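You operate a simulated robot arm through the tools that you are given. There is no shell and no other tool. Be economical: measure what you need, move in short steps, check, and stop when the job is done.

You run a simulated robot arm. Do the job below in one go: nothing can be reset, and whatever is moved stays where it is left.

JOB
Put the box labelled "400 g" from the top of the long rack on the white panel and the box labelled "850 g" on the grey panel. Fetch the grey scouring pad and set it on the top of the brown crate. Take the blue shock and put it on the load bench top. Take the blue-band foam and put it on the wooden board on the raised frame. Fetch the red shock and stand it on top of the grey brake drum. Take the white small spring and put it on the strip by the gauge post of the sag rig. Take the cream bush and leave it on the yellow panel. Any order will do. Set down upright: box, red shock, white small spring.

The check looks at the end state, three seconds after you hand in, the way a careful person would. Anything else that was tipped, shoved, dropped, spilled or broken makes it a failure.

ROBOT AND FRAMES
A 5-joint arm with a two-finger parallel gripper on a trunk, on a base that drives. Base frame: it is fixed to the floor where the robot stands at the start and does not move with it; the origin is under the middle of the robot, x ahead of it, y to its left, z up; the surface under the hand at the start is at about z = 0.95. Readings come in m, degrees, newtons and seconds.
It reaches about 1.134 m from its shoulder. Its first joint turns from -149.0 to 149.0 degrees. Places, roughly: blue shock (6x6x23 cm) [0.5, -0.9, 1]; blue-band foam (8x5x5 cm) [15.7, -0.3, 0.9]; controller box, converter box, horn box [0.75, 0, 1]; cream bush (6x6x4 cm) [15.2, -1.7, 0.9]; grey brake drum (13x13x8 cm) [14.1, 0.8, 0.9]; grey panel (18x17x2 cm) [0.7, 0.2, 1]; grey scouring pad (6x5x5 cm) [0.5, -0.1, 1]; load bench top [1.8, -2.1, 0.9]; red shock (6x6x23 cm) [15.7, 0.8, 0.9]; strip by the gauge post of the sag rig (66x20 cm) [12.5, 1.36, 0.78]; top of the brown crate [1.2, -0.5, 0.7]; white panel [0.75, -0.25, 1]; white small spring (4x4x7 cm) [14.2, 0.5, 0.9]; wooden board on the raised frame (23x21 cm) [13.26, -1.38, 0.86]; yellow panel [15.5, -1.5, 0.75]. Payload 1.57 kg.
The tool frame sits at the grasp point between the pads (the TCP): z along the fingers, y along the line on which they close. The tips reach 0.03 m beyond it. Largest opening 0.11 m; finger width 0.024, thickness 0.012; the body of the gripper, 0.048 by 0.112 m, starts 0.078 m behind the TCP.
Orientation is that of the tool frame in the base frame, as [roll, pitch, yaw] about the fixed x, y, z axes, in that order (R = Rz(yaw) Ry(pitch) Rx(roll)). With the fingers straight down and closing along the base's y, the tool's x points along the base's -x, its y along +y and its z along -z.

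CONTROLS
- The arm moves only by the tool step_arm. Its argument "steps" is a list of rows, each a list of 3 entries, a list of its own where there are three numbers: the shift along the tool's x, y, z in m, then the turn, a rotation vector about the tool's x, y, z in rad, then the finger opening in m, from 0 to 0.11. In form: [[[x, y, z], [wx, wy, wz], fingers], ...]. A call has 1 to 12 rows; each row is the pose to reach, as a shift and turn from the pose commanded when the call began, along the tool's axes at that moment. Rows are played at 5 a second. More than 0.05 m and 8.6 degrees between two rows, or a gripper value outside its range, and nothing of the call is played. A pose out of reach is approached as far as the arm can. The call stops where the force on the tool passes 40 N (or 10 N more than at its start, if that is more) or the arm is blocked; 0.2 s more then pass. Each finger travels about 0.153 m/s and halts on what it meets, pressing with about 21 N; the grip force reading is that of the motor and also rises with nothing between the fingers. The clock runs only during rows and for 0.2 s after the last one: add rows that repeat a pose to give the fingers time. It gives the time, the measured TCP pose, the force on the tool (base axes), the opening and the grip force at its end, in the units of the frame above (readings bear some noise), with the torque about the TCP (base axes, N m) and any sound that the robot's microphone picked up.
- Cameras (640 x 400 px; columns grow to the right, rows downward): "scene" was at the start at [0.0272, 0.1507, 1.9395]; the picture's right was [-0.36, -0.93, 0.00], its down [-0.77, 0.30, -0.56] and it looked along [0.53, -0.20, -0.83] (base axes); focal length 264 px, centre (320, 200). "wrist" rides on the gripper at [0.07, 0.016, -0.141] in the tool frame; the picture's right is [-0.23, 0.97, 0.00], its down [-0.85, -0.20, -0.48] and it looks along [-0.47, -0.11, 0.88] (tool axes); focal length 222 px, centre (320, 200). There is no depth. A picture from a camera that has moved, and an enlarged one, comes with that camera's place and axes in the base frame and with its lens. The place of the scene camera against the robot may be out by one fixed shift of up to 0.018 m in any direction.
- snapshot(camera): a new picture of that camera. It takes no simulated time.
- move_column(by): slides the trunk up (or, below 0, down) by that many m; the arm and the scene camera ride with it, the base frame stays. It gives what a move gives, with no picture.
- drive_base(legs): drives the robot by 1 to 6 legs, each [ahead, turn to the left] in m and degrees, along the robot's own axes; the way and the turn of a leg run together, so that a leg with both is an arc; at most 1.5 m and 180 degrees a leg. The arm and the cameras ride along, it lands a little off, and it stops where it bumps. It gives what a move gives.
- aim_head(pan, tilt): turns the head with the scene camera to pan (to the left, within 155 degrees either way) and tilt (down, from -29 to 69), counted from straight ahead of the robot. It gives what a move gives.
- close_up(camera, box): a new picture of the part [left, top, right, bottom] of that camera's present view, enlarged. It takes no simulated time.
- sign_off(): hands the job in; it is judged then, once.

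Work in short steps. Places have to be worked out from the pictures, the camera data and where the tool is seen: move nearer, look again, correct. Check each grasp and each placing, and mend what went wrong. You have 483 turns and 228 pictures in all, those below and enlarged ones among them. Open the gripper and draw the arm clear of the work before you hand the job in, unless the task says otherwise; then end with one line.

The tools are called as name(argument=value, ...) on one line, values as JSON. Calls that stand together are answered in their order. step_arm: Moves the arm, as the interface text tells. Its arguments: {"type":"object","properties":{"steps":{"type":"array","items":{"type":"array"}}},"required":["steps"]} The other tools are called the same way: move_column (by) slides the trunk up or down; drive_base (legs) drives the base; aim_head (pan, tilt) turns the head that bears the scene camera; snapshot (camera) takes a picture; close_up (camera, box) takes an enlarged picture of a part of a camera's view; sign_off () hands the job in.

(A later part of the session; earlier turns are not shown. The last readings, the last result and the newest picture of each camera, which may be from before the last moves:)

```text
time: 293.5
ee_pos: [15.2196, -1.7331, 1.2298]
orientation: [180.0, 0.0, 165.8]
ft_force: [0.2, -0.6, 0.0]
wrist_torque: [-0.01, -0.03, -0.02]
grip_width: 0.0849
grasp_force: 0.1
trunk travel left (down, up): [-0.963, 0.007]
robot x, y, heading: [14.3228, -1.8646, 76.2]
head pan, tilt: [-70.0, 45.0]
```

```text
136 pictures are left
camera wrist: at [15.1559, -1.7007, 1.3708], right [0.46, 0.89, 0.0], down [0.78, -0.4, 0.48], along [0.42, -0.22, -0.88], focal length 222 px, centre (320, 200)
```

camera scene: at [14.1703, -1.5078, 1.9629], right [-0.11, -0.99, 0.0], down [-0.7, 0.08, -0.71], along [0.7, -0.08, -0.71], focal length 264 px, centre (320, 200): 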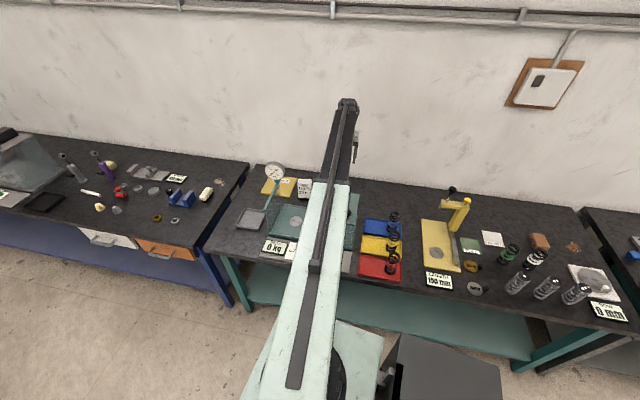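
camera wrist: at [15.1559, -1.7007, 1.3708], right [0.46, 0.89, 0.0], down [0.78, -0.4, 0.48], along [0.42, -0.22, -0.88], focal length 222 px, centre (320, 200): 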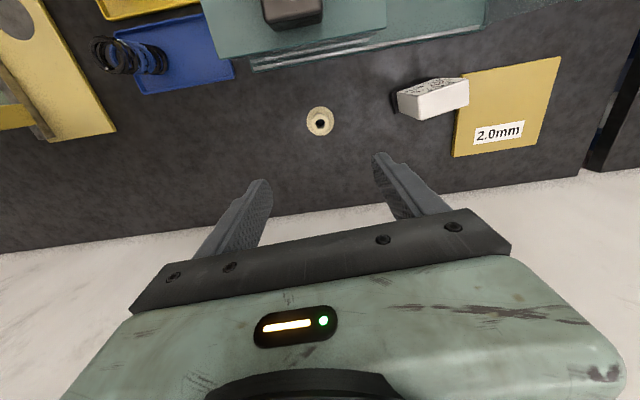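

Aligned over the bush. Lower in stages.

move_column(by=-0.2)

snapshot(camera="wrist")

snapshot(camera="scene")

```text
time: 295.6
ee_pos: [15.2213, -1.7336, 1.0293]
orientation: [180.0, -0.1, 165.7]
ft_force: [-0.3, 0.3, -0.6]
wrist_torque: [-0.02, -0.01, 0.01]
grip_width: 0.085
grasp_force: 0.1
trunk travel left (down, up): [-0.763, 0.207]
robot x, y, heading: [14.3226, -1.8681, 76.2]
head pan, tilt: [-70.0, 45.0]
```

```text
135 pictures are left
camera wrist: at [15.1559, -1.7007, 1.1707], right [0.46, 0.89, 0.0], down [0.78, -0.4, 0.48], along [0.43, -0.22, -0.88], focal length 222 px, centre (320, 200)
```

wrist: 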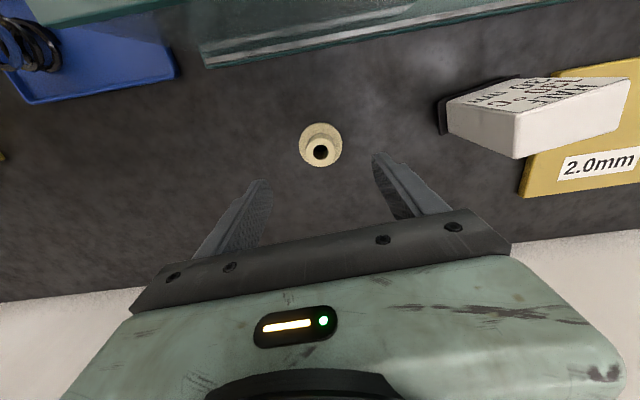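

```text
134 pictures are left
camera scene: at [14.2313, -1.8628, 1.7629], right [0.11, -0.99, 0.0], down [-0.7, -0.08, -0.71], along [0.7, 0.08, -0.71], focal length 264 px, centre (320, 200)
```

scene: 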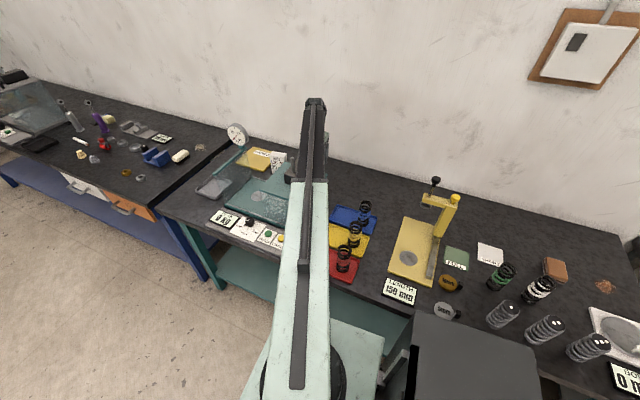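

Flange 6 cm at the bottom, narrower hub above, top ≈0.903. Lower to TCP 0.905 and grip the hub.

move_column(by=-0.08)

move_column(by=-0.044)

snapshot(camera="wrist")

```text
time: 296.8
ee_pos: [15.2208, -1.7337, 0.9493]
orientation: [180.0, 0.0, 165.8]
ft_force: [0.3, -0.2, -0.3]
wrist_torque: [0.0, 0.0, -0.01]
grip_width: 0.0849
grasp_force: 0.1
trunk travel left (down, up): [-0.683, 0.287]
robot x, y, heading: [14.3213, -1.8667, 76.4]
head pan, tilt: [-70.0, 45.0]
```

```text
time: 297.7
ee_pos: [15.2213, -1.7324, 0.9056]
orientation: [180.0, 0.0, 165.7]
ft_force: [-0.8, 1.0, -0.5]
wrist_torque: [-0.02, 0.02, 0.01]
grip_width: 0.0849
grasp_force: 0.0
trunk travel left (down, up): [-0.639, 0.331]
robot x, y, heading: [14.3199, -1.8636, 76.1]
head pan, tilt: [-70.0, 45.0]
```

```text
133 pictures are left
camera wrist: at [15.1559, -1.7007, 1.0467], right [0.46, 0.89, 0.0], down [0.78, -0.4, 0.48], along [0.43, -0.22, -0.88], focal length 222 px, centre (320, 200)
```

wrist: 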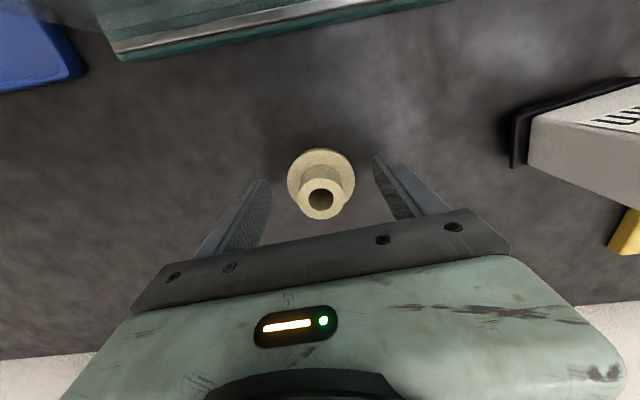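

step_arm(steps=[[[0, 0, 0], [0, 0, 0], 0.06], [[0, 0, 0], [0, 0, 0], 0.04], [[0, 0, 0], [0, 0, 0], 0.02], [[0, 0, 0], [0, 0, 0], 0.02], [[0, 0, 0], [0, 0, 0], 0.02]])

move_column(by=0.05)

snapshot(camera="wrist")

```text
time: 298.9
ee_pos: [15.2202, -1.7329, 0.9052]
orientation: [-180.0, -0.1, 165.7]
ft_force: [-0.2, 0.1, 0.9]
wrist_torque: [0.0, -0.07, 0.04]
grip_width: 0.0343
grasp_force: 20.8
trunk travel left (down, up): [-0.639, 0.331]
robot x, y, heading: [14.3238, -1.8651, 76.4]
head pan, tilt: [-70.0, 45.0]
```

```text
time: 299.8
ee_pos: [15.2204, -1.7326, 0.9545]
orientation: [-180.0, 0.0, 165.8]
ft_force: [0.8, 0.3, -0.4]
wrist_torque: [0.0, 0.03, 0.01]
grip_width: 0.0343
grasp_force: 20.9
trunk travel left (down, up): [-0.689, 0.281]
robot x, y, heading: [14.3238, -1.8683, 76.0]
head pan, tilt: [-70.0, 45.0]
```

```text
132 pictures are left
camera wrist: at [15.156, -1.7007, 1.0966], right [0.46, 0.89, 0.0], down [0.78, -0.4, 0.48], along [0.42, -0.22, -0.88], focal length 222 px, centre (320, 200)
```

wrist: 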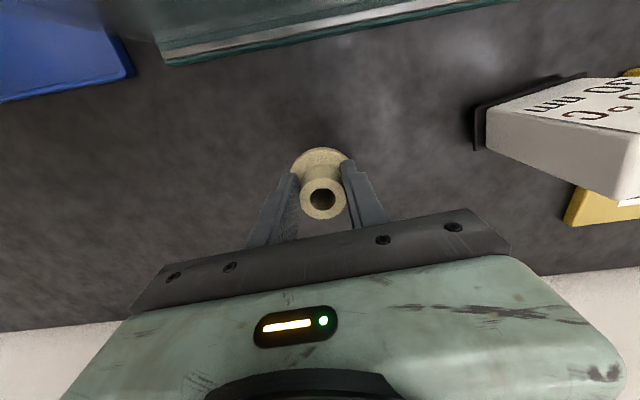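

Bush held. Raise fully, retract and swing the arm away from the dial, then drive north.

move_column(by=0.276)

step_arm(steps=[[[0.0404, -0.0167, 0], [0, 0, 0], 0.02], [[0.0809, -0.0334, 0], [0, 0, 0], 0.02], [[0.1213, -0.0501, 0], [0, 0, 0], 0.02], [[0.1617, -0.0669, 0], [0, 0, 0], 0.02], [[0.2021, -0.0836, 0], [0, 0, 0], 0.02], [[0.2426, -0.1003, 0], [0, 0, 0], 0.02], [[0.283, -0.117, 0], [0, 0, 0], 0.02], [[0.3074, -0.0794, 0], [0, 0, 0], 0.02], [[0.3318, -0.0418, 0], [0, 0, 0], 0.02], [[0.3562, -0.0042, 0], [0, 0, 0], 0.02], [[0.3806, 0.0334, 0], [0, 0, 0], 0.02], [[0.405, 0.071, 0], [0, 0, 0], 0.02]])

drive_base(legs=[[0, -3.6], [1.1, 0]])

aim_head(pan=-100, tilt=45)

snapshot(camera="scene")

```text
time: 302.6
ee_pos: [15.2203, -1.7328, 1.2306]
orientation: [-179.9, 0.0, 165.8]
ft_force: [1.0, 0.3, -0.4]
wrist_torque: [-0.01, -0.01, -0.01]
grip_width: 0.0341
grasp_force: 21.4
trunk travel left (down, up): [-0.965, 0.005]
robot x, y, heading: [14.3245, -1.8673, 76.1]
head pan, tilt: [-70.0, 45.0]
```

```text
time: 305.2
ee_pos: [14.8456, -1.5641, 1.2324]
orientation: [180.0, -0.1, 165.8]
ft_force: [-0.6, 0.5, -0.3]
wrist_torque: [-0.01, -0.02, -0.01]
grip_width: 0.034
grasp_force: 21.2
trunk travel left (down, up): [-0.965, 0.005]
robot x, y, heading: [14.3238, -1.8665, 76.4]
head pan, tilt: [-70.0, 45.0]
```

```text
time: 311.2
ee_pos: [15.1942, -0.5552, 1.232]
orientation: [179.9, -0.1, 161.9]
ft_force: [0.5, 0.7, -0.2]
wrist_torque: [-0.02, -0.03, 0.01]
grip_width: 0.0339
grasp_force: 21.5
trunk travel left (down, up): [-0.965, 0.005]
robot x, y, heading: [14.656, -0.822, 72.7]
head pan, tilt: [-70.0, 45.0]
```

```text
time: 312.2
ee_pos: [15.1946, -0.5549, 1.2301]
orientation: [-180.0, 0.0, 162.0]
ft_force: [-0.2, 0.3, 0.6]
wrist_torque: [0.02, -0.02, -0.02]
grip_width: 0.0339
grasp_force: 21.2
trunk travel left (down, up): [-0.965, 0.005]
robot x, y, heading: [14.6541, -0.8218, 72.5]
head pan, tilt: [-100.0, 45.0]
```

```text
131 pictures are left
camera scene: at [14.5528, -0.8523, 1.9649], right [-0.46, -0.89, 0.0], down [-0.63, 0.33, -0.71], along [0.63, -0.33, -0.71], focal length 264 px, centre (320, 200)
```

scene: 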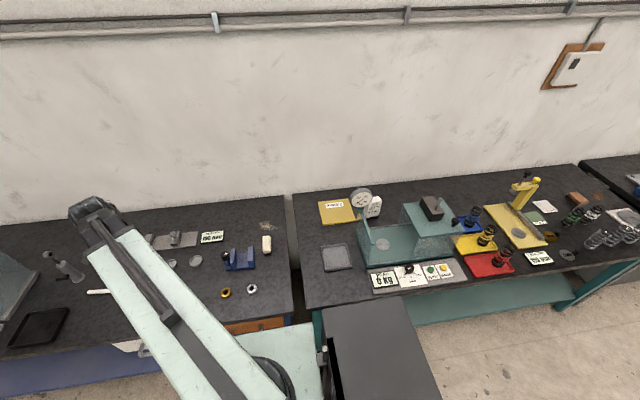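

Swing to the panel side via a path that keeps clear of the dial.

step_arm(steps=[[[-0.0264, -0.0382, 0], [0, 0, 0], 0.02], [[-0.0529, -0.0764, 0], [0, 0, 0], 0.02], [[-0.0793, -0.1146, 0], [0, 0, 0], 0.02], [[-0.1057, -0.1528, 0], [0, 0, 0], 0.02], [[-0.1322, -0.191, 0], [0, 0, 0], 0.02], [[-0.1586, -0.2292, 0], [0, 0, 0], 0.02], [[-0.1647, -0.2718, 0], [0, 0, 0], 0.02], [[-0.1708, -0.3144, 0], [0, 0, 0], 0.02], [[-0.1768, -0.357, 0], [0, 0, 0], 0.02], [[-0.1829, -0.3996, 0], [0, 0, 0], 0.02], [[-0.189, -0.4422, 0], [0, 0, 0], 0.02]])

step_arm(steps=[[[0.0, -0.0426, 0], [0, 0, 0], 0.02], [[0.0, -0.085, 0], [0, 0, 0], 0.02], [[-0.0, -0.12, 0], [0, 0, 0], 0.02], [[-0.03, -0.15, 0], [0, 0, 0], 0.02], [[-0.06, -0.18, 0], [0, 0, 0], 0.02], [[-0.09, -0.21, 0], [0, 0, 0], 0.02], [[-0.09, -0.21, 0], [0, 0, 0], 0.02]])

snapshot(camera="wrist")

snapshot(camera="scene")

```text
time: 314.6
ee_pos: [15.2373, -1.0355, 1.2329]
orientation: [179.9, 0.0, 162.0]
ft_force: [-0.5, -0.3, 0.3]
wrist_torque: [0.01, -0.01, 0.02]
grip_width: 0.0337
grasp_force: 20.2
trunk travel left (down, up): [-0.965, 0.005]
robot x, y, heading: [14.6539, -0.8225, 72.2]
head pan, tilt: [-100.0, 45.0]
```

```text
time: 316.2
ee_pos: [15.2582, -1.2613, 1.2317]
orientation: [179.9, 0.0, 162.0]
ft_force: [0.3, -0.1, -0.4]
wrist_torque: [-0.04, 0.0, -0.01]
grip_width: 0.0339
grasp_force: 21.2
trunk travel left (down, up): [-0.965, 0.005]
robot x, y, heading: [14.6532, -0.8196, 72.4]
head pan, tilt: [-100.0, 45.0]
```

```text
130 pictures are left
camera wrist: at [15.1947, -1.2257, 1.3727], right [0.52, 0.86, 0.0], down [0.75, -0.45, 0.48], along [0.41, -0.25, -0.88], focal length 222 px, centre (320, 200)
```

wrist: 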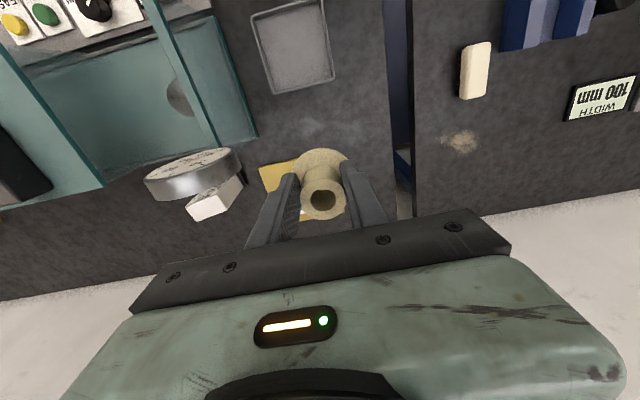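

```text
129 pictures are left
camera scene: at [14.5526, -0.8523, 1.9649], right [-0.46, -0.89, 0.0], down [-0.63, 0.33, -0.71], along [0.63, -0.33, -0.71], focal length 264 px, centre (320, 200)
```

scene: 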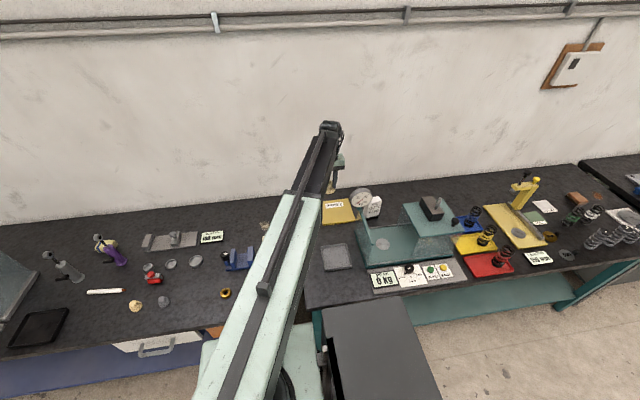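

Panel centre is about (15.387,-1.386), 18 cm square. Extend to (15.372,-1.355) and look.

step_arm(steps=[[[-0.0344, -0.0135, 0], [0, 0, 0], 0.02], [[-0.0688, -0.027, 0], [0, 0, 0], 0.02], [[-0.1031, -0.0405, 0], [0, 0, 0], 0.02], [[-0.1375, -0.054, 0], [0, 0, 0], 0.02], [[-0.1375, -0.054, 0], [0, 0, 0], 0.02]])

move_column(by=-0.15)

snapshot(camera="wrist")

snapshot(camera="scene")

```text
time: 317.4
ee_pos: [15.3588, -1.3461, 1.23]
orientation: [-180.0, 0.0, 161.9]
ft_force: [-0.2, 0.9, -0.2]
wrist_torque: [0.02, 0.02, -0.03]
grip_width: 0.0341
grasp_force: 21.0
out of reach, approached as far as the arm can: row 4, 5
trunk travel left (down, up): [-0.965, 0.005]
robot x, y, heading: [14.6559, -0.8203, 72.6]
head pan, tilt: [-100.0, 45.0]
```

```text
time: 319.1
ee_pos: [15.3588, -1.3459, 1.0815]
orientation: [179.9, 0.1, 161.9]
ft_force: [0.0, 0.9, -0.6]
wrist_torque: [-0.01, 0.02, 0.01]
grip_width: 0.0339
grasp_force: 20.8
trunk travel left (down, up): [-0.815, 0.155]
robot x, y, heading: [14.6552, -0.8211, 72.4]
head pan, tilt: [-100.0, 45.0]
```

```text
128 pictures are left
camera wrist: at [15.2962, -1.3094, 1.2225], right [0.52, 0.86, 0.0], down [0.75, -0.45, 0.48], along [0.41, -0.25, -0.88], focal length 222 px, centre (320, 200)
```

wrist: 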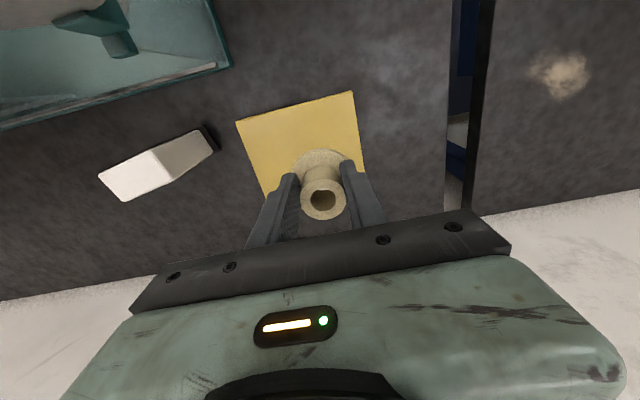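

```text
127 pictures are left
camera scene: at [14.5526, -0.8526, 1.8149], right [-0.46, -0.89, 0.0], down [-0.63, 0.33, -0.71], along [0.63, -0.33, -0.71], focal length 264 px, centre (320, 200)
```

scene: 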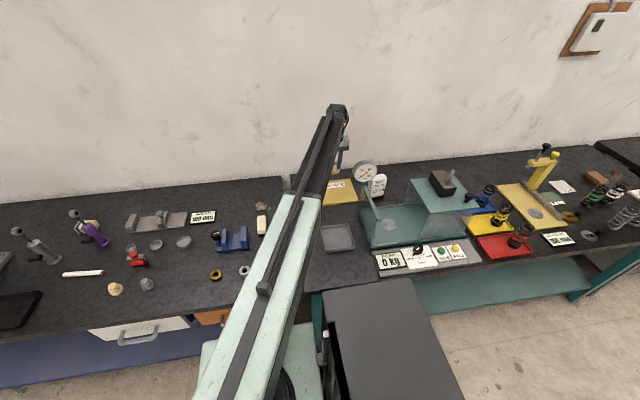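

I'd like the bush more central; back the base 0.1 m so the reach suffices.

drive_base(legs=[[-0.1, 0]])

```text
time: 320.3
ee_pos: [15.3279, -1.4418, 1.082]
orientation: [-180.0, 0.2, 161.8]
ft_force: [-0.8, -0.1, -0.6]
wrist_torque: [0.03, -0.01, 0.01]
grip_width: 0.0337
grasp_force: 21.0
trunk travel left (down, up): [-0.815, 0.155]
robot x, y, heading: [14.6265, -0.9206, 72.4]
head pan, tilt: [-100.0, 45.0]
```

step_arm(steps=[[[-0.008, 0.031, 0], [0, 0, 0], 0.02], [[-0.016, 0.062, 0], [0, 0, 0], 0.02], [[-0.0244, 0.092, 0], [0, 0, 0], 0.02], [[-0.0244, 0.092, 0], [0, 0, 0], 0.02]])

move_column(by=-0.14)

snapshot(camera="wrist")

close_up(camera="scene", box=[250, 80, 450, 205])

```text
time: 321.3
ee_pos: [15.3805, -1.3623, 1.0807]
orientation: [-179.9, 0.1, 162.0]
ft_force: [-0.2, 0.3, -0.2]
wrist_torque: [0.0, 0.02, 0.01]
grip_width: 0.034
grasp_force: 20.6
trunk travel left (down, up): [-0.815, 0.155]
robot x, y, heading: [14.6209, -0.9204, 72.3]
head pan, tilt: [-100.0, 45.0]
```

```text
time: 323.0
ee_pos: [15.3796, -1.3626, 0.9413]
orientation: [-179.9, 0.1, 162.0]
ft_force: [-0.1, -0.1, 0.1]
wrist_torque: [0.0, 0.02, 0.01]
grip_width: 0.0338
grasp_force: 21.2
trunk travel left (down, up): [-0.675, 0.295]
robot x, y, heading: [14.6222, -0.9166, 72.7]
head pan, tilt: [-100.0, 45.0]
```

```text
126 pictures are left
camera wrist: at [15.3173, -1.3263, 1.0825], right [0.52, 0.86, 0.0], down [0.75, -0.45, 0.48], along [0.41, -0.25, -0.88], focal length 222 px, centre (320, 200)
```

wrist: 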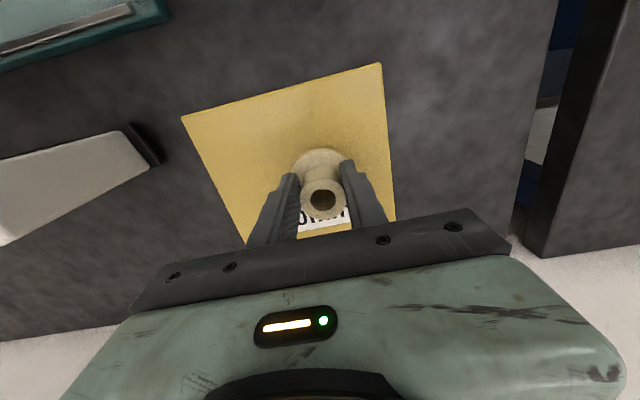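

```text
3.20 times, centred on (350, 142) of scene
camera zoom: at [14.5221, -0.9493, 1.6749], right [-0.46, -0.89, 0.0], down [-0.63, 0.33, -0.71], along [0.63, -0.33, -0.71], focal length 846 px, centre (224, 384)
```

zoom: 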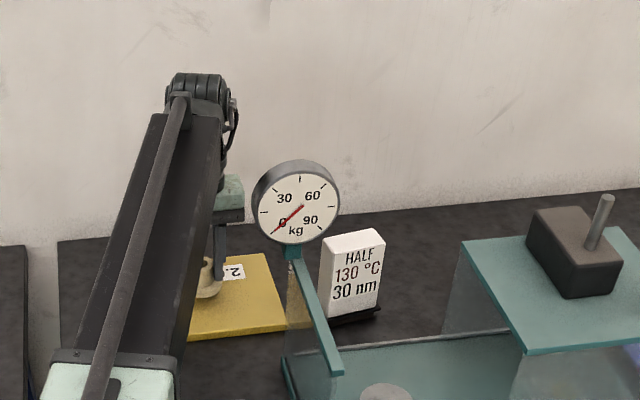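

Central on the panel, boom clear of the dial. Lower in small steps.

move_column(by=-0.02)

move_column(by=-0.005)

```text
time: 323.6
ee_pos: [15.3811, -1.3633, 0.9211]
orientation: [180.0, 0.0, 162.0]
ft_force: [0.6, 0.0, -0.1]
wrist_torque: [-0.01, 0.02, 0.0]
grip_width: 0.0337
grasp_force: 20.9
trunk travel left (down, up): [-0.655, 0.315]
robot x, y, heading: [14.6224, -0.918, 72.2]
head pan, tilt: [-100.0, 45.0]
```

```text
time: 324.2
ee_pos: [15.3806, -1.3628, 0.9173]
orientation: [180.0, 0.2, 161.9]
ft_force: [-0.4, -1.1, 10.5]
wrist_torque: [-0.1, -0.14, -0.03]
grip_width: 0.0338
grasp_force: 21.2
trunk travel left (down, up): [-0.65, 0.32]
robot x, y, heading: [14.62, -0.9191, 72.3]
head pan, tilt: [-100.0, 45.0]
```

Contact. Release and rise.

step_arm(steps=[[[0, 0, 0], [0, 0, 0], 0.05], [[0, 0, 0], [0, 0, 0], 0.07], [[0, 0, 0], [0, 0, 0], 0.075], [[0, 0, 0], [0, 0, 0], 0.075]])

move_column(by=0.315)

snapshot(camera="wrist")

```text
time: 325.2
ee_pos: [15.3791, -1.3619, 0.916]
orientation: [180.0, 0.1, 162.0]
ft_force: [-0.4, 0.1, 0.7]
wrist_torque: [-0.02, -0.03, 0.03]
grip_width: 0.0751
grasp_force: 0.0
trunk travel left (down, up): [-0.65, 0.32]
robot x, y, heading: [14.6223, -0.921, 72.5]
head pan, tilt: [-100.0, 45.0]
```

```text
time: 328.3
ee_pos: [15.3799, -1.363, 1.2318]
orientation: [-180.0, 0.0, 161.9]
ft_force: [0.4, 0.8, 0.4]
wrist_torque: [-0.03, 0.04, 0.0]
grip_width: 0.0751
grasp_force: 0.0
trunk travel left (down, up): [-0.965, 0.005]
robot x, y, heading: [14.6281, -0.9157, 72.4]
head pan, tilt: [-100.0, 45.0]
```

```text
124 pictures are left
camera wrist: at [15.3173, -1.3264, 1.3724], right [0.52, 0.86, 0.0], down [0.75, -0.45, 0.48], along [0.41, -0.25, -0.88], focal length 222 px, centre (320, 200)
```

wrist: 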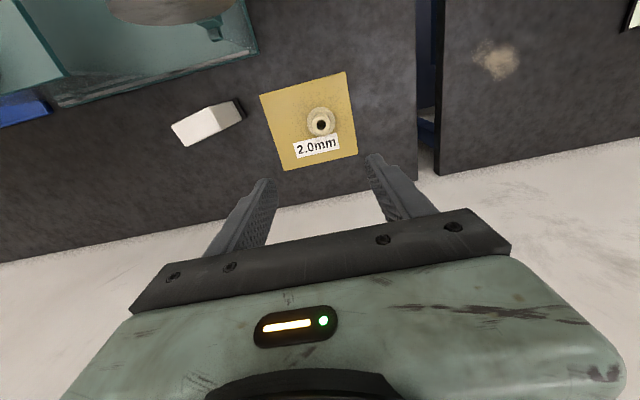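

Bush is on the yellow panel. Next: the foam with a blue band near (15.72,-0.27). Retract, swing and drive 0.93 m north.

step_arm(steps=[[[0.0446, 0.01, 0], [0, 0, 0], 0.1], [[0.0892, 0.02, 0], [0, 0, 0], 0.11], [[0.1339, 0.0301, 0], [0, 0, 0], 0.11], [[0.1785, 0.0401, 0], [0, 0, 0], 0.11], [[0.2231, 0.0502, 0], [0, 0, 0], 0.11], [[0.2677, 0.0602, 0], [0, 0, 0], 0.11], [[0.2702, 0.1079, 0], [0, 0, 0], 0.11], [[0.2727, 0.1556, 0], [0, 0, 0], 0.11], [[0.2752, 0.2033, 0], [0, 0, 0], 0.11], [[0.2777, 0.251, 0], [0, 0, 0], 0.11], [[0.2802, 0.2987, 0], [0, 0, 0], 0.11], [[0.2827, 0.345, 0], [0, 0, 0], 0.11]])

drive_base(legs=[[0.93, 0]])

snapshot(camera="wrist")

snapshot(camera="scene")

```text
time: 330.9
ee_pos: [15.2185, -0.9468, 1.2316]
orientation: [-179.8, 0.1, 162.0]
ft_force: [0.0, -0.1, -0.3]
wrist_torque: [0.0, 0.0, 0.0]
grip_width: 0.1104
grasp_force: 0.0
trunk travel left (down, up): [-0.965, 0.005]
robot x, y, heading: [14.6221, -0.9154, 72.4]
head pan, tilt: [-100.0, 45.0]
```

```text
time: 335.7
ee_pos: [15.496, -0.0672, 1.232]
orientation: [180.0, 0.1, 162.1]
ft_force: [-0.4, 1.4, 0.1]
wrist_torque: [-0.01, 0.03, 0.03]
grip_width: 0.11
grasp_force: 0.1
trunk travel left (down, up): [-0.965, 0.005]
robot x, y, heading: [14.9016, -0.0408, 72.5]
head pan, tilt: [-100.0, 45.0]
```

```text
123 pictures are left
camera wrist: at [15.4332, -0.0314, 1.3725], right [0.52, 0.86, 0.0], down [0.75, -0.45, 0.48], along [0.41, -0.25, -0.88], focal length 222 px, centre (320, 200)
```

wrist: 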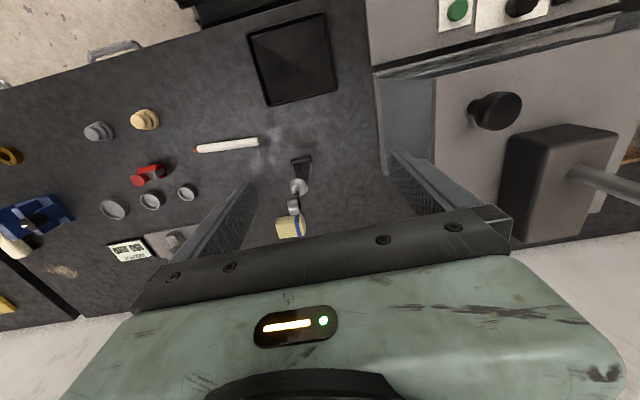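

```text
122 pictures are left
camera scene: at [14.8001, -0.07, 1.9649], right [-0.46, -0.89, 0.0], down [-0.63, 0.33, -0.71], along [0.63, -0.33, -0.71], focal length 264 px, centre (320, 200)
```

scene: 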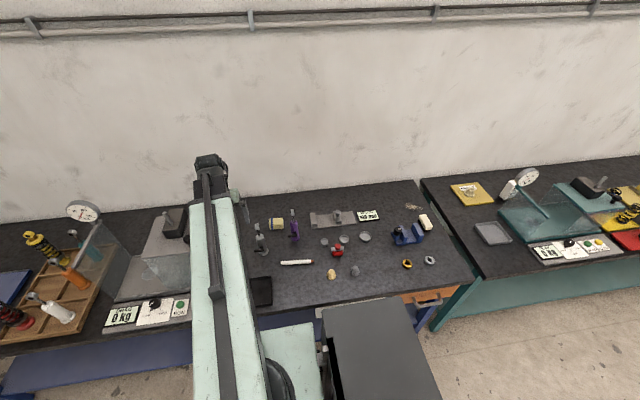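

close_up(camera="scene", box=[225, 190, 385, 290])

step_arm(steps=[[[0, -0.045, 0], [0, 0, 0], 0.11], [[0, -0.09, 0], [0, 0, 0], 0.11], [[-0.02, -0.13, 0], [0, 0, 0], 0.11], [[-0.04, -0.17, 0], [0, 0, 0], 0.11], [[-0.06, -0.2, 0], [0, 0, 0], 0.11], [[-0.06, -0.2, 0], [0, 0, 0], 0.11]])

snapshot(camera="wrist")

```text
4.00 times, centred on (305, 240) of scene
camera zoom: at [14.8001, -0.07, 1.9649], right [-0.46, -0.89, 0.0], down [-0.63, 0.33, -0.71], along [0.63, -0.33, -0.71], focal length 1058 px, centre (380, 40)
```

zoom: 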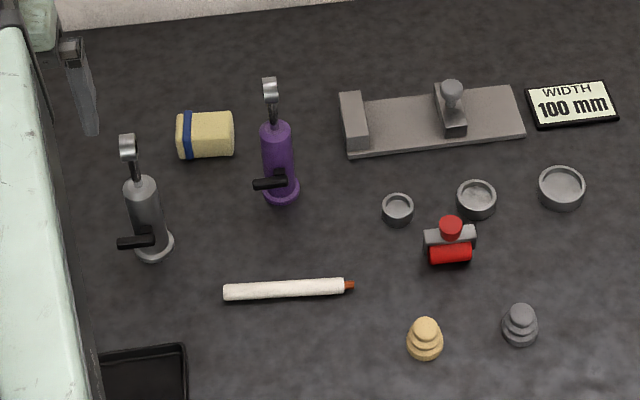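

```text
time: 337.1
ee_pos: [15.4903, -0.2782, 1.2319]
orientation: [179.9, 0.1, 162.0]
ft_force: [-0.1, 0.3, -0.6]
wrist_torque: [-0.01, 0.01, -0.01]
grip_width: 0.1101
grasp_force: 0.0
trunk travel left (down, up): [-0.965, 0.005]
robot x, y, heading: [14.9013, -0.0378, 72.8]
head pan, tilt: [-100.0, 45.0]
```

```text
120 pictures are left
camera wrist: at [15.4274, -0.241, 1.3725], right [0.52, 0.86, 0.0], down [0.75, -0.45, 0.48], along [0.41, -0.25, -0.88], focal length 222 px, centre (320, 200)
```

wrist: 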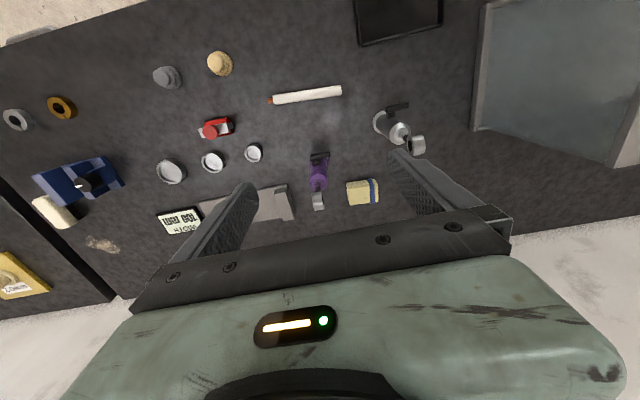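

Foam at about (15.68,-0.279), long axis nearly along the finger line. Move over it and lower partway.

step_arm(steps=[[[-0.0455, 0.0145, 0], [0, 0, 0.02], 0.11], [[-0.091, 0.029, 0], [0, 0, 0.04], 0.11], [[-0.1365, 0.0435, 0], [0, 0, 0.06], 0.11], [[-0.182, 0.058, 0], [0, 0, 0.07], 0.11], [[-0.182, 0.058, 0], [0, 0, 0.07], 0.11]])

move_column(by=-0.15)

snapshot(camera="wrist")

```text
time: 338.3
ee_pos: [15.6814, -0.279, 1.2327]
orientation: [179.9, 0.2, 158.1]
ft_force: [0.4, -0.6, 0.0]
wrist_torque: [0.01, 0.0, 0.0]
grip_width: 0.1099
grasp_force: 0.1
trunk travel left (down, up): [-0.965, 0.005]
robot x, y, heading: [14.9024, -0.0398, 72.4]
head pan, tilt: [-100.0, 45.0]
```

```text
time: 340.1
ee_pos: [15.6813, -0.2783, 1.0824]
orientation: [179.9, 0.1, 158.0]
ft_force: [-0.3, 0.2, -0.1]
wrist_torque: [0.03, 0.01, 0.02]
grip_width: 0.1099
grasp_force: 0.1
trunk travel left (down, up): [-0.815, 0.155]
robot x, y, heading: [14.8995, -0.0379, 72.7]
head pan, tilt: [-100.0, 45.0]
```

```text
119 pictures are left
camera wrist: at [15.6213, -0.2386, 1.2226], right [0.58, 0.82, 0.0], down [0.72, -0.51, 0.48], along [0.39, -0.28, -0.88], focal length 222 px, centre (320, 200)
```

wrist: 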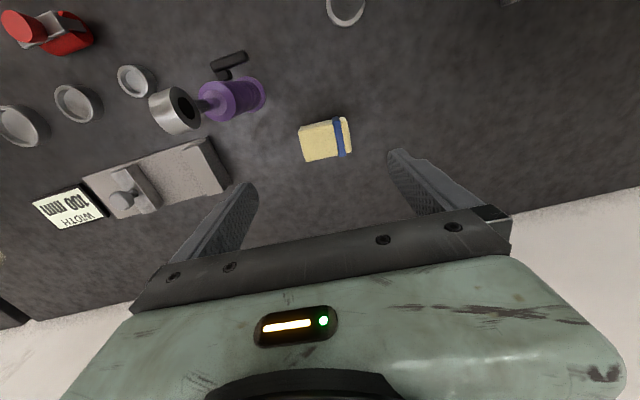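

Aligned. Lower to TCP ≈0.902 and grip.

move_column(by=-0.12)

move_column(by=-0.06)

step_arm(steps=[[[0, 0, 0], [0, 0, 0], 0.09], [[0, 0, 0], [0, 0, 0], 0.075], [[0, 0, 0], [0, 0, 0], 0.06], [[0, 0, 0], [0, 0, 0], 0.06], [[0, 0, 0], [0, 0, 0], 0.06]])

snapshot(camera="wrist")

```text
time: 341.6
ee_pos: [15.6821, -0.2795, 0.9618]
orientation: [-179.9, 0.1, 158.0]
ft_force: [0.0, -0.1, -1.2]
wrist_torque: [-0.01, 0.04, -0.01]
grip_width: 0.1101
grasp_force: 0.0
trunk travel left (down, up): [-0.695, 0.275]
robot x, y, heading: [14.8968, -0.0436, 72.4]
head pan, tilt: [-100.0, 45.0]
```

```text
time: 342.6
ee_pos: [15.6822, -0.2792, 0.9025]
orientation: [180.0, 0.1, 158.0]
ft_force: [0.0, -0.5, 0.0]
wrist_torque: [0.02, 0.03, -0.05]
grip_width: 0.1099
grasp_force: 0.0
trunk travel left (down, up): [-0.635, 0.335]
robot x, y, heading: [14.8994, -0.0386, 72.5]
head pan, tilt: [-100.0, 45.0]
```

```text
time: 343.8
ee_pos: [15.6806, -0.2796, 0.9016]
orientation: [-179.9, 0.1, 158.0]
ft_force: [-0.3, -0.2, 0.3]
wrist_torque: [-0.04, -0.01, -0.01]
grip_width: 0.0739
grasp_force: 21.3
trunk travel left (down, up): [-0.635, 0.335]
robot x, y, heading: [14.8985, -0.0421, 72.5]
head pan, tilt: [-100.0, 45.0]
```

```text
118 pictures are left
camera wrist: at [15.6213, -0.2386, 1.0425], right [0.58, 0.82, 0.0], down [0.72, -0.51, 0.48], along [0.39, -0.28, -0.88], focal length 222 px, centre (320, 200)
```

wrist: 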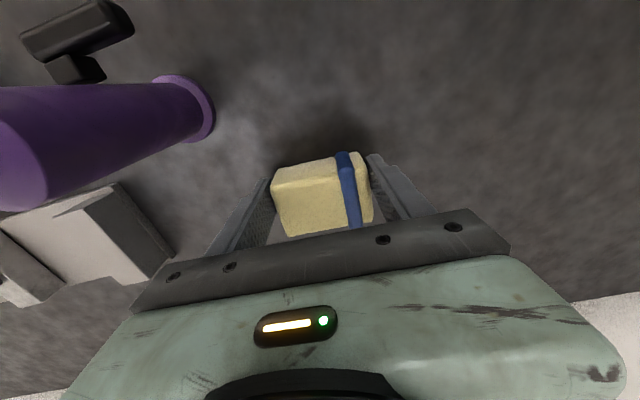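

Foam gripped. Raise, retract and swing the arm forward.

move_column(by=0.33)

step_arm(steps=[[[0.0434, -0.004, 0], [0, 0, 0], 0.06], [[0.0868, -0.008, 0], [0, 0, 0], 0.06], [[0.1302, -0.012, 0], [0, 0, 0], 0.06], [[0.1736, -0.016, 0], [0, 0, 0], 0.06], [[0.217, -0.02, 0], [0, 0, 0], 0.06], [[0.2359, 0.0238, 0], [0, 0, -0.1], 0.06], [[0.2548, 0.0677, 0], [0, 0, -0.2], 0.06], [[0.2736, 0.1115, 0], [0, 0, -0.3], 0.06], [[0.2925, 0.1553, 0], [0, 0, -0.4], 0.06], [[0.3114, 0.1992, 0], [0, 0, -0.5], 0.06], [[0.3303, 0.243, 0], [0, 0, -0.6], 0.06], [[0.3491, 0.2869, 0], [0, 0, -0.7], 0.06]])

```text
time: 347.0
ee_pos: [15.682, -0.2787, 1.2321]
orientation: [-180.0, 0.2, 158.1]
ft_force: [-0.4, -1.0, 0.2]
wrist_torque: [0.01, -0.02, 0.02]
grip_width: 0.074
grasp_force: 21.4
trunk travel left (down, up): [-0.965, 0.005]
robot x, y, heading: [14.9013, -0.0387, 72.3]
head pan, tilt: [-100.0, 45.0]
```

```text
time: 349.6
ee_pos: [15.4664, 0.1196, 1.2307]
orientation: [-179.9, 0.2, -161.9]
ft_force: [-0.5, -0.6, -0.6]
wrist_torque: [0.0, -0.02, -0.02]
grip_width: 0.0738
grasp_force: 21.4
trunk travel left (down, up): [-0.965, 0.005]
robot x, y, heading: [14.8996, -0.0414, 72.6]
head pan, tilt: [-100.0, 45.0]
```

step_arm(steps=[[[0.0076, 0.042, 0], [0, 0, -0.1], 0.06], [[0.0152, 0.084, 0], [0, 0, -0.2], 0.06], [[0.0228, 0.126, 0], [0, 0, -0.3], 0.06], [[0.0305, 0.168, 0], [0, 0, -0.4], 0.06], [[0.0381, 0.21, 0], [0, 0, -0.5], 0.06], [[0.0457, 0.252, 0], [0, 0, -0.6], 0.06], [[0.0533, 0.294, 0], [0, 0, -0.7], 0.06], [[0.0828, 0.3273, 0], [0, 0, -0.8], 0.06], [[0.1124, 0.3606, 0], [0, 0, -0.9], 0.06], [[0.142, 0.3939, 0], [0, 0, -1.0], 0.06], [[0.1716, 0.4272, 0], [0, 0, -1.0], 0.06], [[0.2012, 0.4604, 0], [0, 0, -1.0], 0.06]])

drive_base(legs=[[0, -11.2], [-1.5, 0], [-0.3, 0]])

aim_head(pan=95, tilt=45)

snapshot(camera="scene")

```text
time: 352.2
ee_pos: [15.1312, 0.4941, 1.2322]
orientation: [-179.9, -0.1, -104.6]
ft_force: [-0.1, 0.5, -0.5]
wrist_torque: [-0.01, -0.04, -0.01]
grip_width: 0.0739
grasp_force: 20.9
trunk travel left (down, up): [-0.965, 0.005]
robot x, y, heading: [14.8967, -0.0419, 72.3]
head pan, tilt: [-100.0, 45.0]
```

```text
time: 362.0
ee_pos: [14.3622, -1.1408, 1.2316]
orientation: [-179.9, 0.0, -116.3]
ft_force: [-0.7, -0.3, -0.6]
wrist_torque: [0.02, 0.01, -0.01]
grip_width: 0.0739
grasp_force: 20.9
trunk travel left (down, up): [-0.965, 0.005]
robot x, y, heading: [14.0249, -1.6111, 61.0]
head pan, tilt: [-100.0, 45.0]
```

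```text
time: 364.9
ee_pos: [14.3627, -1.1398, 1.2323]
orientation: [-179.9, 0.0, -116.3]
ft_force: [-0.7, -0.9, -1.0]
wrist_torque: [0.03, -0.03, -0.03]
grip_width: 0.0739
grasp_force: 21.0
trunk travel left (down, up): [-0.965, 0.005]
robot x, y, heading: [14.0278, -1.6151, 61.0]
head pan, tilt: [95.0, 45.0]
```

```text
117 pictures are left
camera scene: at [13.7867, -1.5408, 1.9649], right [0.41, 0.91, 0.0], down [0.65, -0.29, -0.71], along [-0.65, 0.29, -0.71], focal length 264 px, centre (320, 200)
```

scene: 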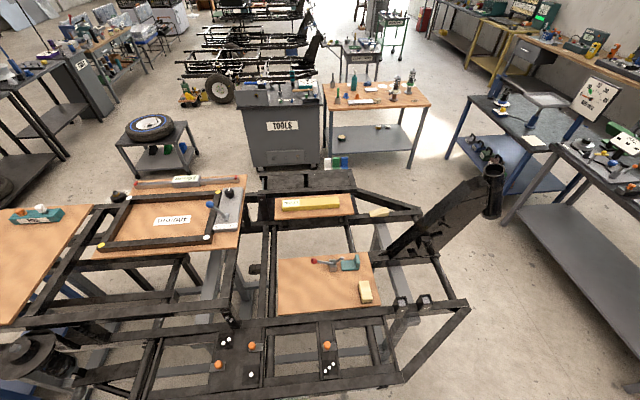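

close_up(camera="scene", box=[250, 230, 410, 330])

```text
4.00 times, centred on (330, 280) of scene
camera zoom: at [13.7867, -1.5408, 1.9649], right [0.41, 0.91, 0.0], down [0.65, -0.29, -0.71], along [-0.65, 0.29, -0.71], focal length 1058 px, centre (280, -120)
```

zoom: 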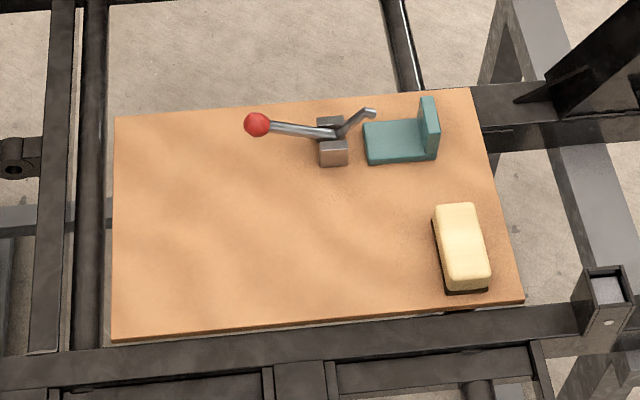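

The board's free left half is centred at about (13.25,-1.38). Swing the arm round to the left side.

step_arm(steps=[[[0.0038, 0.048, 0], [0, 0, -0.13], 0.06], [[0.0076, 0.096, 0], [0, 0, -0.26], 0.06], [[0.0114, 0.144, 0], [0, 0, -0.39], 0.06], [[0.0152, 0.192, 0], [0, 0, -0.52], 0.06], [[0.019, 0.24, 0], [0, 0, -0.65], 0.06], [[0.0228, 0.288, 0], [0, 0, -0.78], 0.06], [[0.0266, 0.336, 0], [0, 0, -0.91], 0.06]])

step_arm(steps=[[[-0.0057, 0.0476, 0], [0, 0, -0.09], 0.06], [[-0.0114, 0.0951, 0], [0, 0, -0.18], 0.06], [[-0.0172, 0.1427, 0], [0, 0, -0.27], 0.06], [[-0.0229, 0.1902, 0], [0, 0, -0.36], 0.06], [[-0.0286, 0.2378, 0], [0, 0, -0.45], 0.06], [[-0.0343, 0.2853, 0], [0, 0, -0.54], 0.06], [[-0.04, 0.3329, 0], [0, 0, -0.63], 0.06], [[-0.0458, 0.3804, 0], [0, 0, -0.72], 0.06], [[-0.0515, 0.428, 0], [0, 0, -0.82], 0.06]])

snapshot(camera="wrist")

snapshot(camera="scene")

```text
time: 366.5
ee_pos: [14.0465, -1.0154, 1.2314]
orientation: [-179.8, 0.0, -64.1]
ft_force: [0.2, -0.4, -0.8]
wrist_torque: [0.02, 0.03, 0.0]
grip_width: 0.0738
grasp_force: 21.4
out of reach, approached as far as the arm can: row 2, 3, 4
trunk travel left (down, up): [-0.965, 0.005]
robot x, y, heading: [14.0297, -1.6141, 60.9]
head pan, tilt: [95.0, 45.0]
```

```text
time: 368.5
ee_pos: [13.6396, -1.1567, 1.2312]
orientation: [180.0, 0.0, -17.1]
ft_force: [-0.5, 0.1, 0.3]
wrist_torque: [-0.01, 0.03, -0.01]
grip_width: 0.0739
grasp_force: 21.0
trunk travel left (down, up): [-0.965, 0.005]
robot x, y, heading: [14.0279, -1.6166, 60.6]
head pan, tilt: [95.0, 45.0]
```

```text
115 pictures are left
camera wrist: at [13.7003, -1.1933, 1.3727], right [-0.5, -0.86, 0.0], down [-0.76, 0.44, 0.48], along [-0.41, 0.24, -0.88], focal length 222 px, centre (320, 200)
```

wrist: 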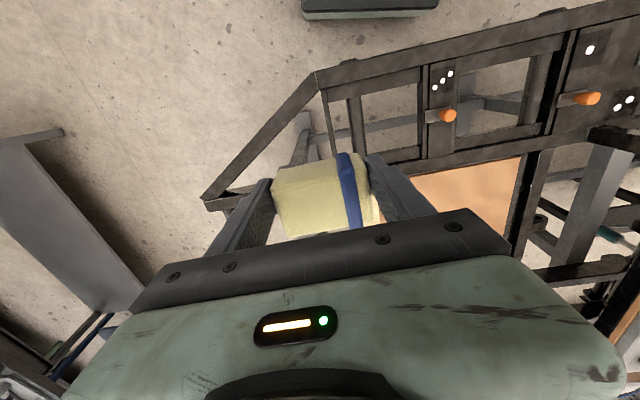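

```text
114 pictures are left
camera scene: at [13.7857, -1.5412, 1.9648], right [0.41, 0.91, 0.0], down [0.65, -0.29, -0.71], along [-0.65, 0.29, -0.71], focal length 264 px, centre (320, 200)
```

scene: 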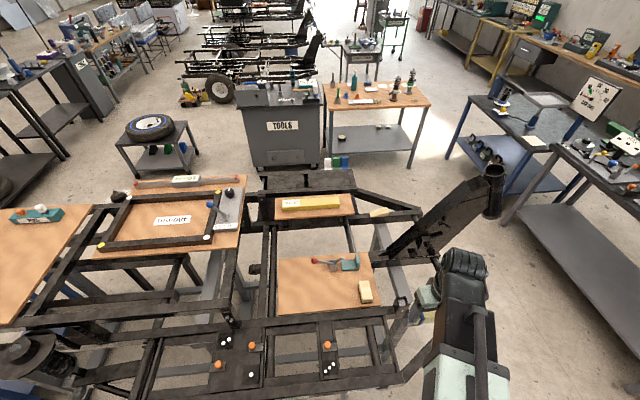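

step_arm(steps=[[[-0.0159, 0.0457, 0], [0, 0, 0], 0.06], [[-0.0317, 0.0914, 0], [0, 0, 0], 0.06], [[-0.0476, 0.1371, 0], [0, 0, 0], 0.06], [[-0.0634, 0.1829, 0], [0, 0, 0], 0.06], [[-0.0793, 0.2286, 0], [0, 0, 0], 0.06], [[-0.0951, 0.2743, 0], [0, 0, 0], 0.06], [[-0.111, 0.32, 0], [0, 0, 0], 0.06], [[-0.15, 0.322, 0], [0, 0, 0], 0.06], [[-0.19, 0.323, 0], [0, 0, 0], 0.06], [[-0.23, 0.325, 0], [0, 0, 0], 0.06], [[-0.27, 0.326, 0], [0, 0, 0], 0.06], [[-0.307, 0.328, 0], [0, 0, 0], 0.06]])

move_column(by=-0.15)

snapshot(camera="wrist")

```text
time: 371.1
ee_pos: [13.2483, -1.3774, 1.2322]
orientation: [-180.0, -0.1, -17.2]
ft_force: [-0.3, 0.1, 0.0]
wrist_torque: [-0.01, 0.0, 0.01]
grip_width: 0.074
grasp_force: 20.9
trunk travel left (down, up): [-0.965, 0.005]
robot x, y, heading: [14.0288, -1.6146, 61.1]
head pan, tilt: [95.0, 45.0]
```

```text
time: 372.9
ee_pos: [13.2497, -1.379, 1.0819]
orientation: [179.9, -0.1, -17.3]
ft_force: [-0.2, 1.2, 0.4]
wrist_torque: [-0.01, -0.01, 0.02]
grip_width: 0.0738
grasp_force: 20.8
trunk travel left (down, up): [-0.815, 0.155]
robot x, y, heading: [14.0285, -1.6136, 61.2]
head pan, tilt: [95.0, 45.0]
```

```text
113 pictures are left
camera wrist: at [13.3107, -1.4148, 1.2228], right [-0.51, -0.86, 0.0], down [-0.76, 0.44, 0.48], along [-0.41, 0.24, -0.88], focal length 222 px, centre (320, 200)
```

wrist: 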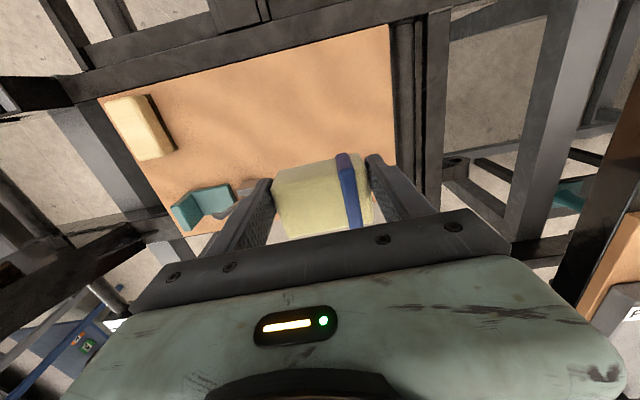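

The foam is over the clear half of the board. Lower.

move_column(by=-0.15)

snapshot(camera="wrist")

move_column(by=-0.012)

```text
time: 374.6
ee_pos: [13.2512, -1.3782, 0.9314]
orientation: [180.0, -0.1, -17.1]
ft_force: [0.1, 0.2, 0.3]
wrist_torque: [0.02, 0.05, 0.01]
grip_width: 0.074
grasp_force: 21.3
trunk travel left (down, up): [-0.665, 0.305]
robot x, y, heading: [14.0298, -1.6105, 61.0]
head pan, tilt: [95.0, 45.0]
```

```text
112 pictures are left
camera wrist: at [13.3107, -1.4147, 1.0728], right [-0.51, -0.86, 0.0], down [-0.76, 0.44, 0.48], along [-0.41, 0.24, -0.88], focal length 222 px, centre (320, 200)
```

wrist: 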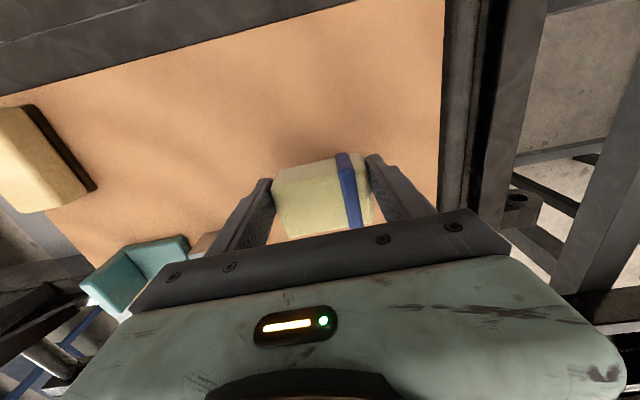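

```text
time: 375.2
ee_pos: [13.2507, -1.3794, 0.9196]
orientation: [180.0, -0.1, -17.2]
ft_force: [-0.3, 0.3, -1.0]
wrist_torque: [0.01, 0.0, -0.01]
grip_width: 0.0739
grasp_force: 21.1
trunk travel left (down, up): [-0.653, 0.317]
robot x, y, heading: [14.0245, -1.6172, 61.2]
head pan, tilt: [95.0, 45.0]
```

move_column(by=-0.006)

move_column(by=-0.005)

```text
time: 375.8
ee_pos: [13.2503, -1.3783, 0.9136]
orientation: [179.9, -0.1, -17.2]
ft_force: [0.0, -0.8, -0.1]
wrist_torque: [-0.02, 0.0, 0.0]
grip_width: 0.0737
grasp_force: 20.8
trunk travel left (down, up): [-0.647, 0.323]
robot x, y, heading: [14.0275, -1.6172, 61.1]
head pan, tilt: [95.0, 45.0]
```

```text
time: 376.3
ee_pos: [13.2499, -1.3777, 0.9078]
orientation: [180.0, -0.1, -17.2]
ft_force: [0.7, 1.1, -1.0]
wrist_torque: [-0.01, 0.0, -0.01]
grip_width: 0.074
grasp_force: 21.1
trunk travel left (down, up): [-0.642, 0.328]
robot x, y, heading: [14.0272, -1.6214, 61.2]
head pan, tilt: [95.0, 45.0]
```

move_column(by=-0.005)

move_column(by=-0.004)

```text
time: 376.8
ee_pos: [13.2501, -1.3781, 0.9037]
orientation: [179.9, 0.0, -17.2]
ft_force: [-0.4, 0.8, 4.4]
wrist_torque: [0.1, 0.12, -0.01]
grip_width: 0.0738
grasp_force: 20.9
trunk travel left (down, up): [-0.637, 0.333]
robot x, y, heading: [14.0302, -1.6136, 60.9]
head pan, tilt: [95.0, 45.0]
```

```text
time: 377.4
ee_pos: [13.2515, -1.3791, 0.9002]
orientation: [179.9, 0.0, -17.2]
ft_force: [-2.7, 1.1, 23.5]
wrist_torque: [-0.07, 0.11, -0.02]
grip_width: 0.0737
grasp_force: 21.0
trunk travel left (down, up): [-0.633, 0.337]
robot x, y, heading: [14.0288, -1.6145, 60.8]
head pan, tilt: [95.0, 45.0]
```

Seated. Open (wide enough) and rise.

step_arm(steps=[[[0, 0, 0], [0, 0, 0], 0.085], [[0, 0, 0], [0, 0, 0], 0.098], [[0, 0, 0], [0, 0, 0], 0.1], [[0, 0, 0], [0, 0, 0], 0.1]])

move_column(by=0.33)

snapshot(camera="wrist")

```text
time: 378.4
ee_pos: [13.2502, -1.3785, 0.9002]
orientation: [179.9, -0.2, -17.2]
ft_force: [0.2, 0.4, 0.8]
wrist_torque: [0.0, -0.01, -0.01]
grip_width: 0.0998
grasp_force: 0.0
trunk travel left (down, up): [-0.633, 0.337]
robot x, y, heading: [14.0267, -1.6166, 61.0]
head pan, tilt: [95.0, 45.0]
```

```text
time: 381.6
ee_pos: [13.2505, -1.3783, 1.2298]
orientation: [180.0, 0.0, -17.2]
ft_force: [0.2, -0.7, 0.8]
wrist_torque: [0.0, -0.01, 0.01]
grip_width: 0.0999
grasp_force: 0.1
trunk travel left (down, up): [-0.963, 0.007]
robot x, y, heading: [14.0269, -1.6152, 61.3]
head pan, tilt: [95.0, 45.0]
```

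```text
111 pictures are left
camera wrist: at [13.3105, -1.4147, 1.3707], right [-0.51, -0.86, 0.0], down [-0.76, 0.44, 0.48], along [-0.41, 0.24, -0.88], focal length 222 px, centre (320, 200)
```

wrist: 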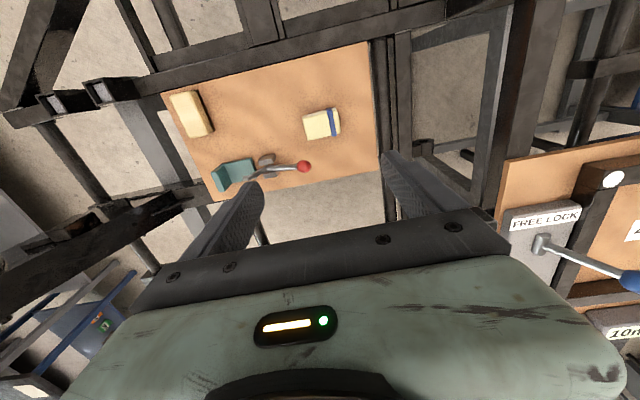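

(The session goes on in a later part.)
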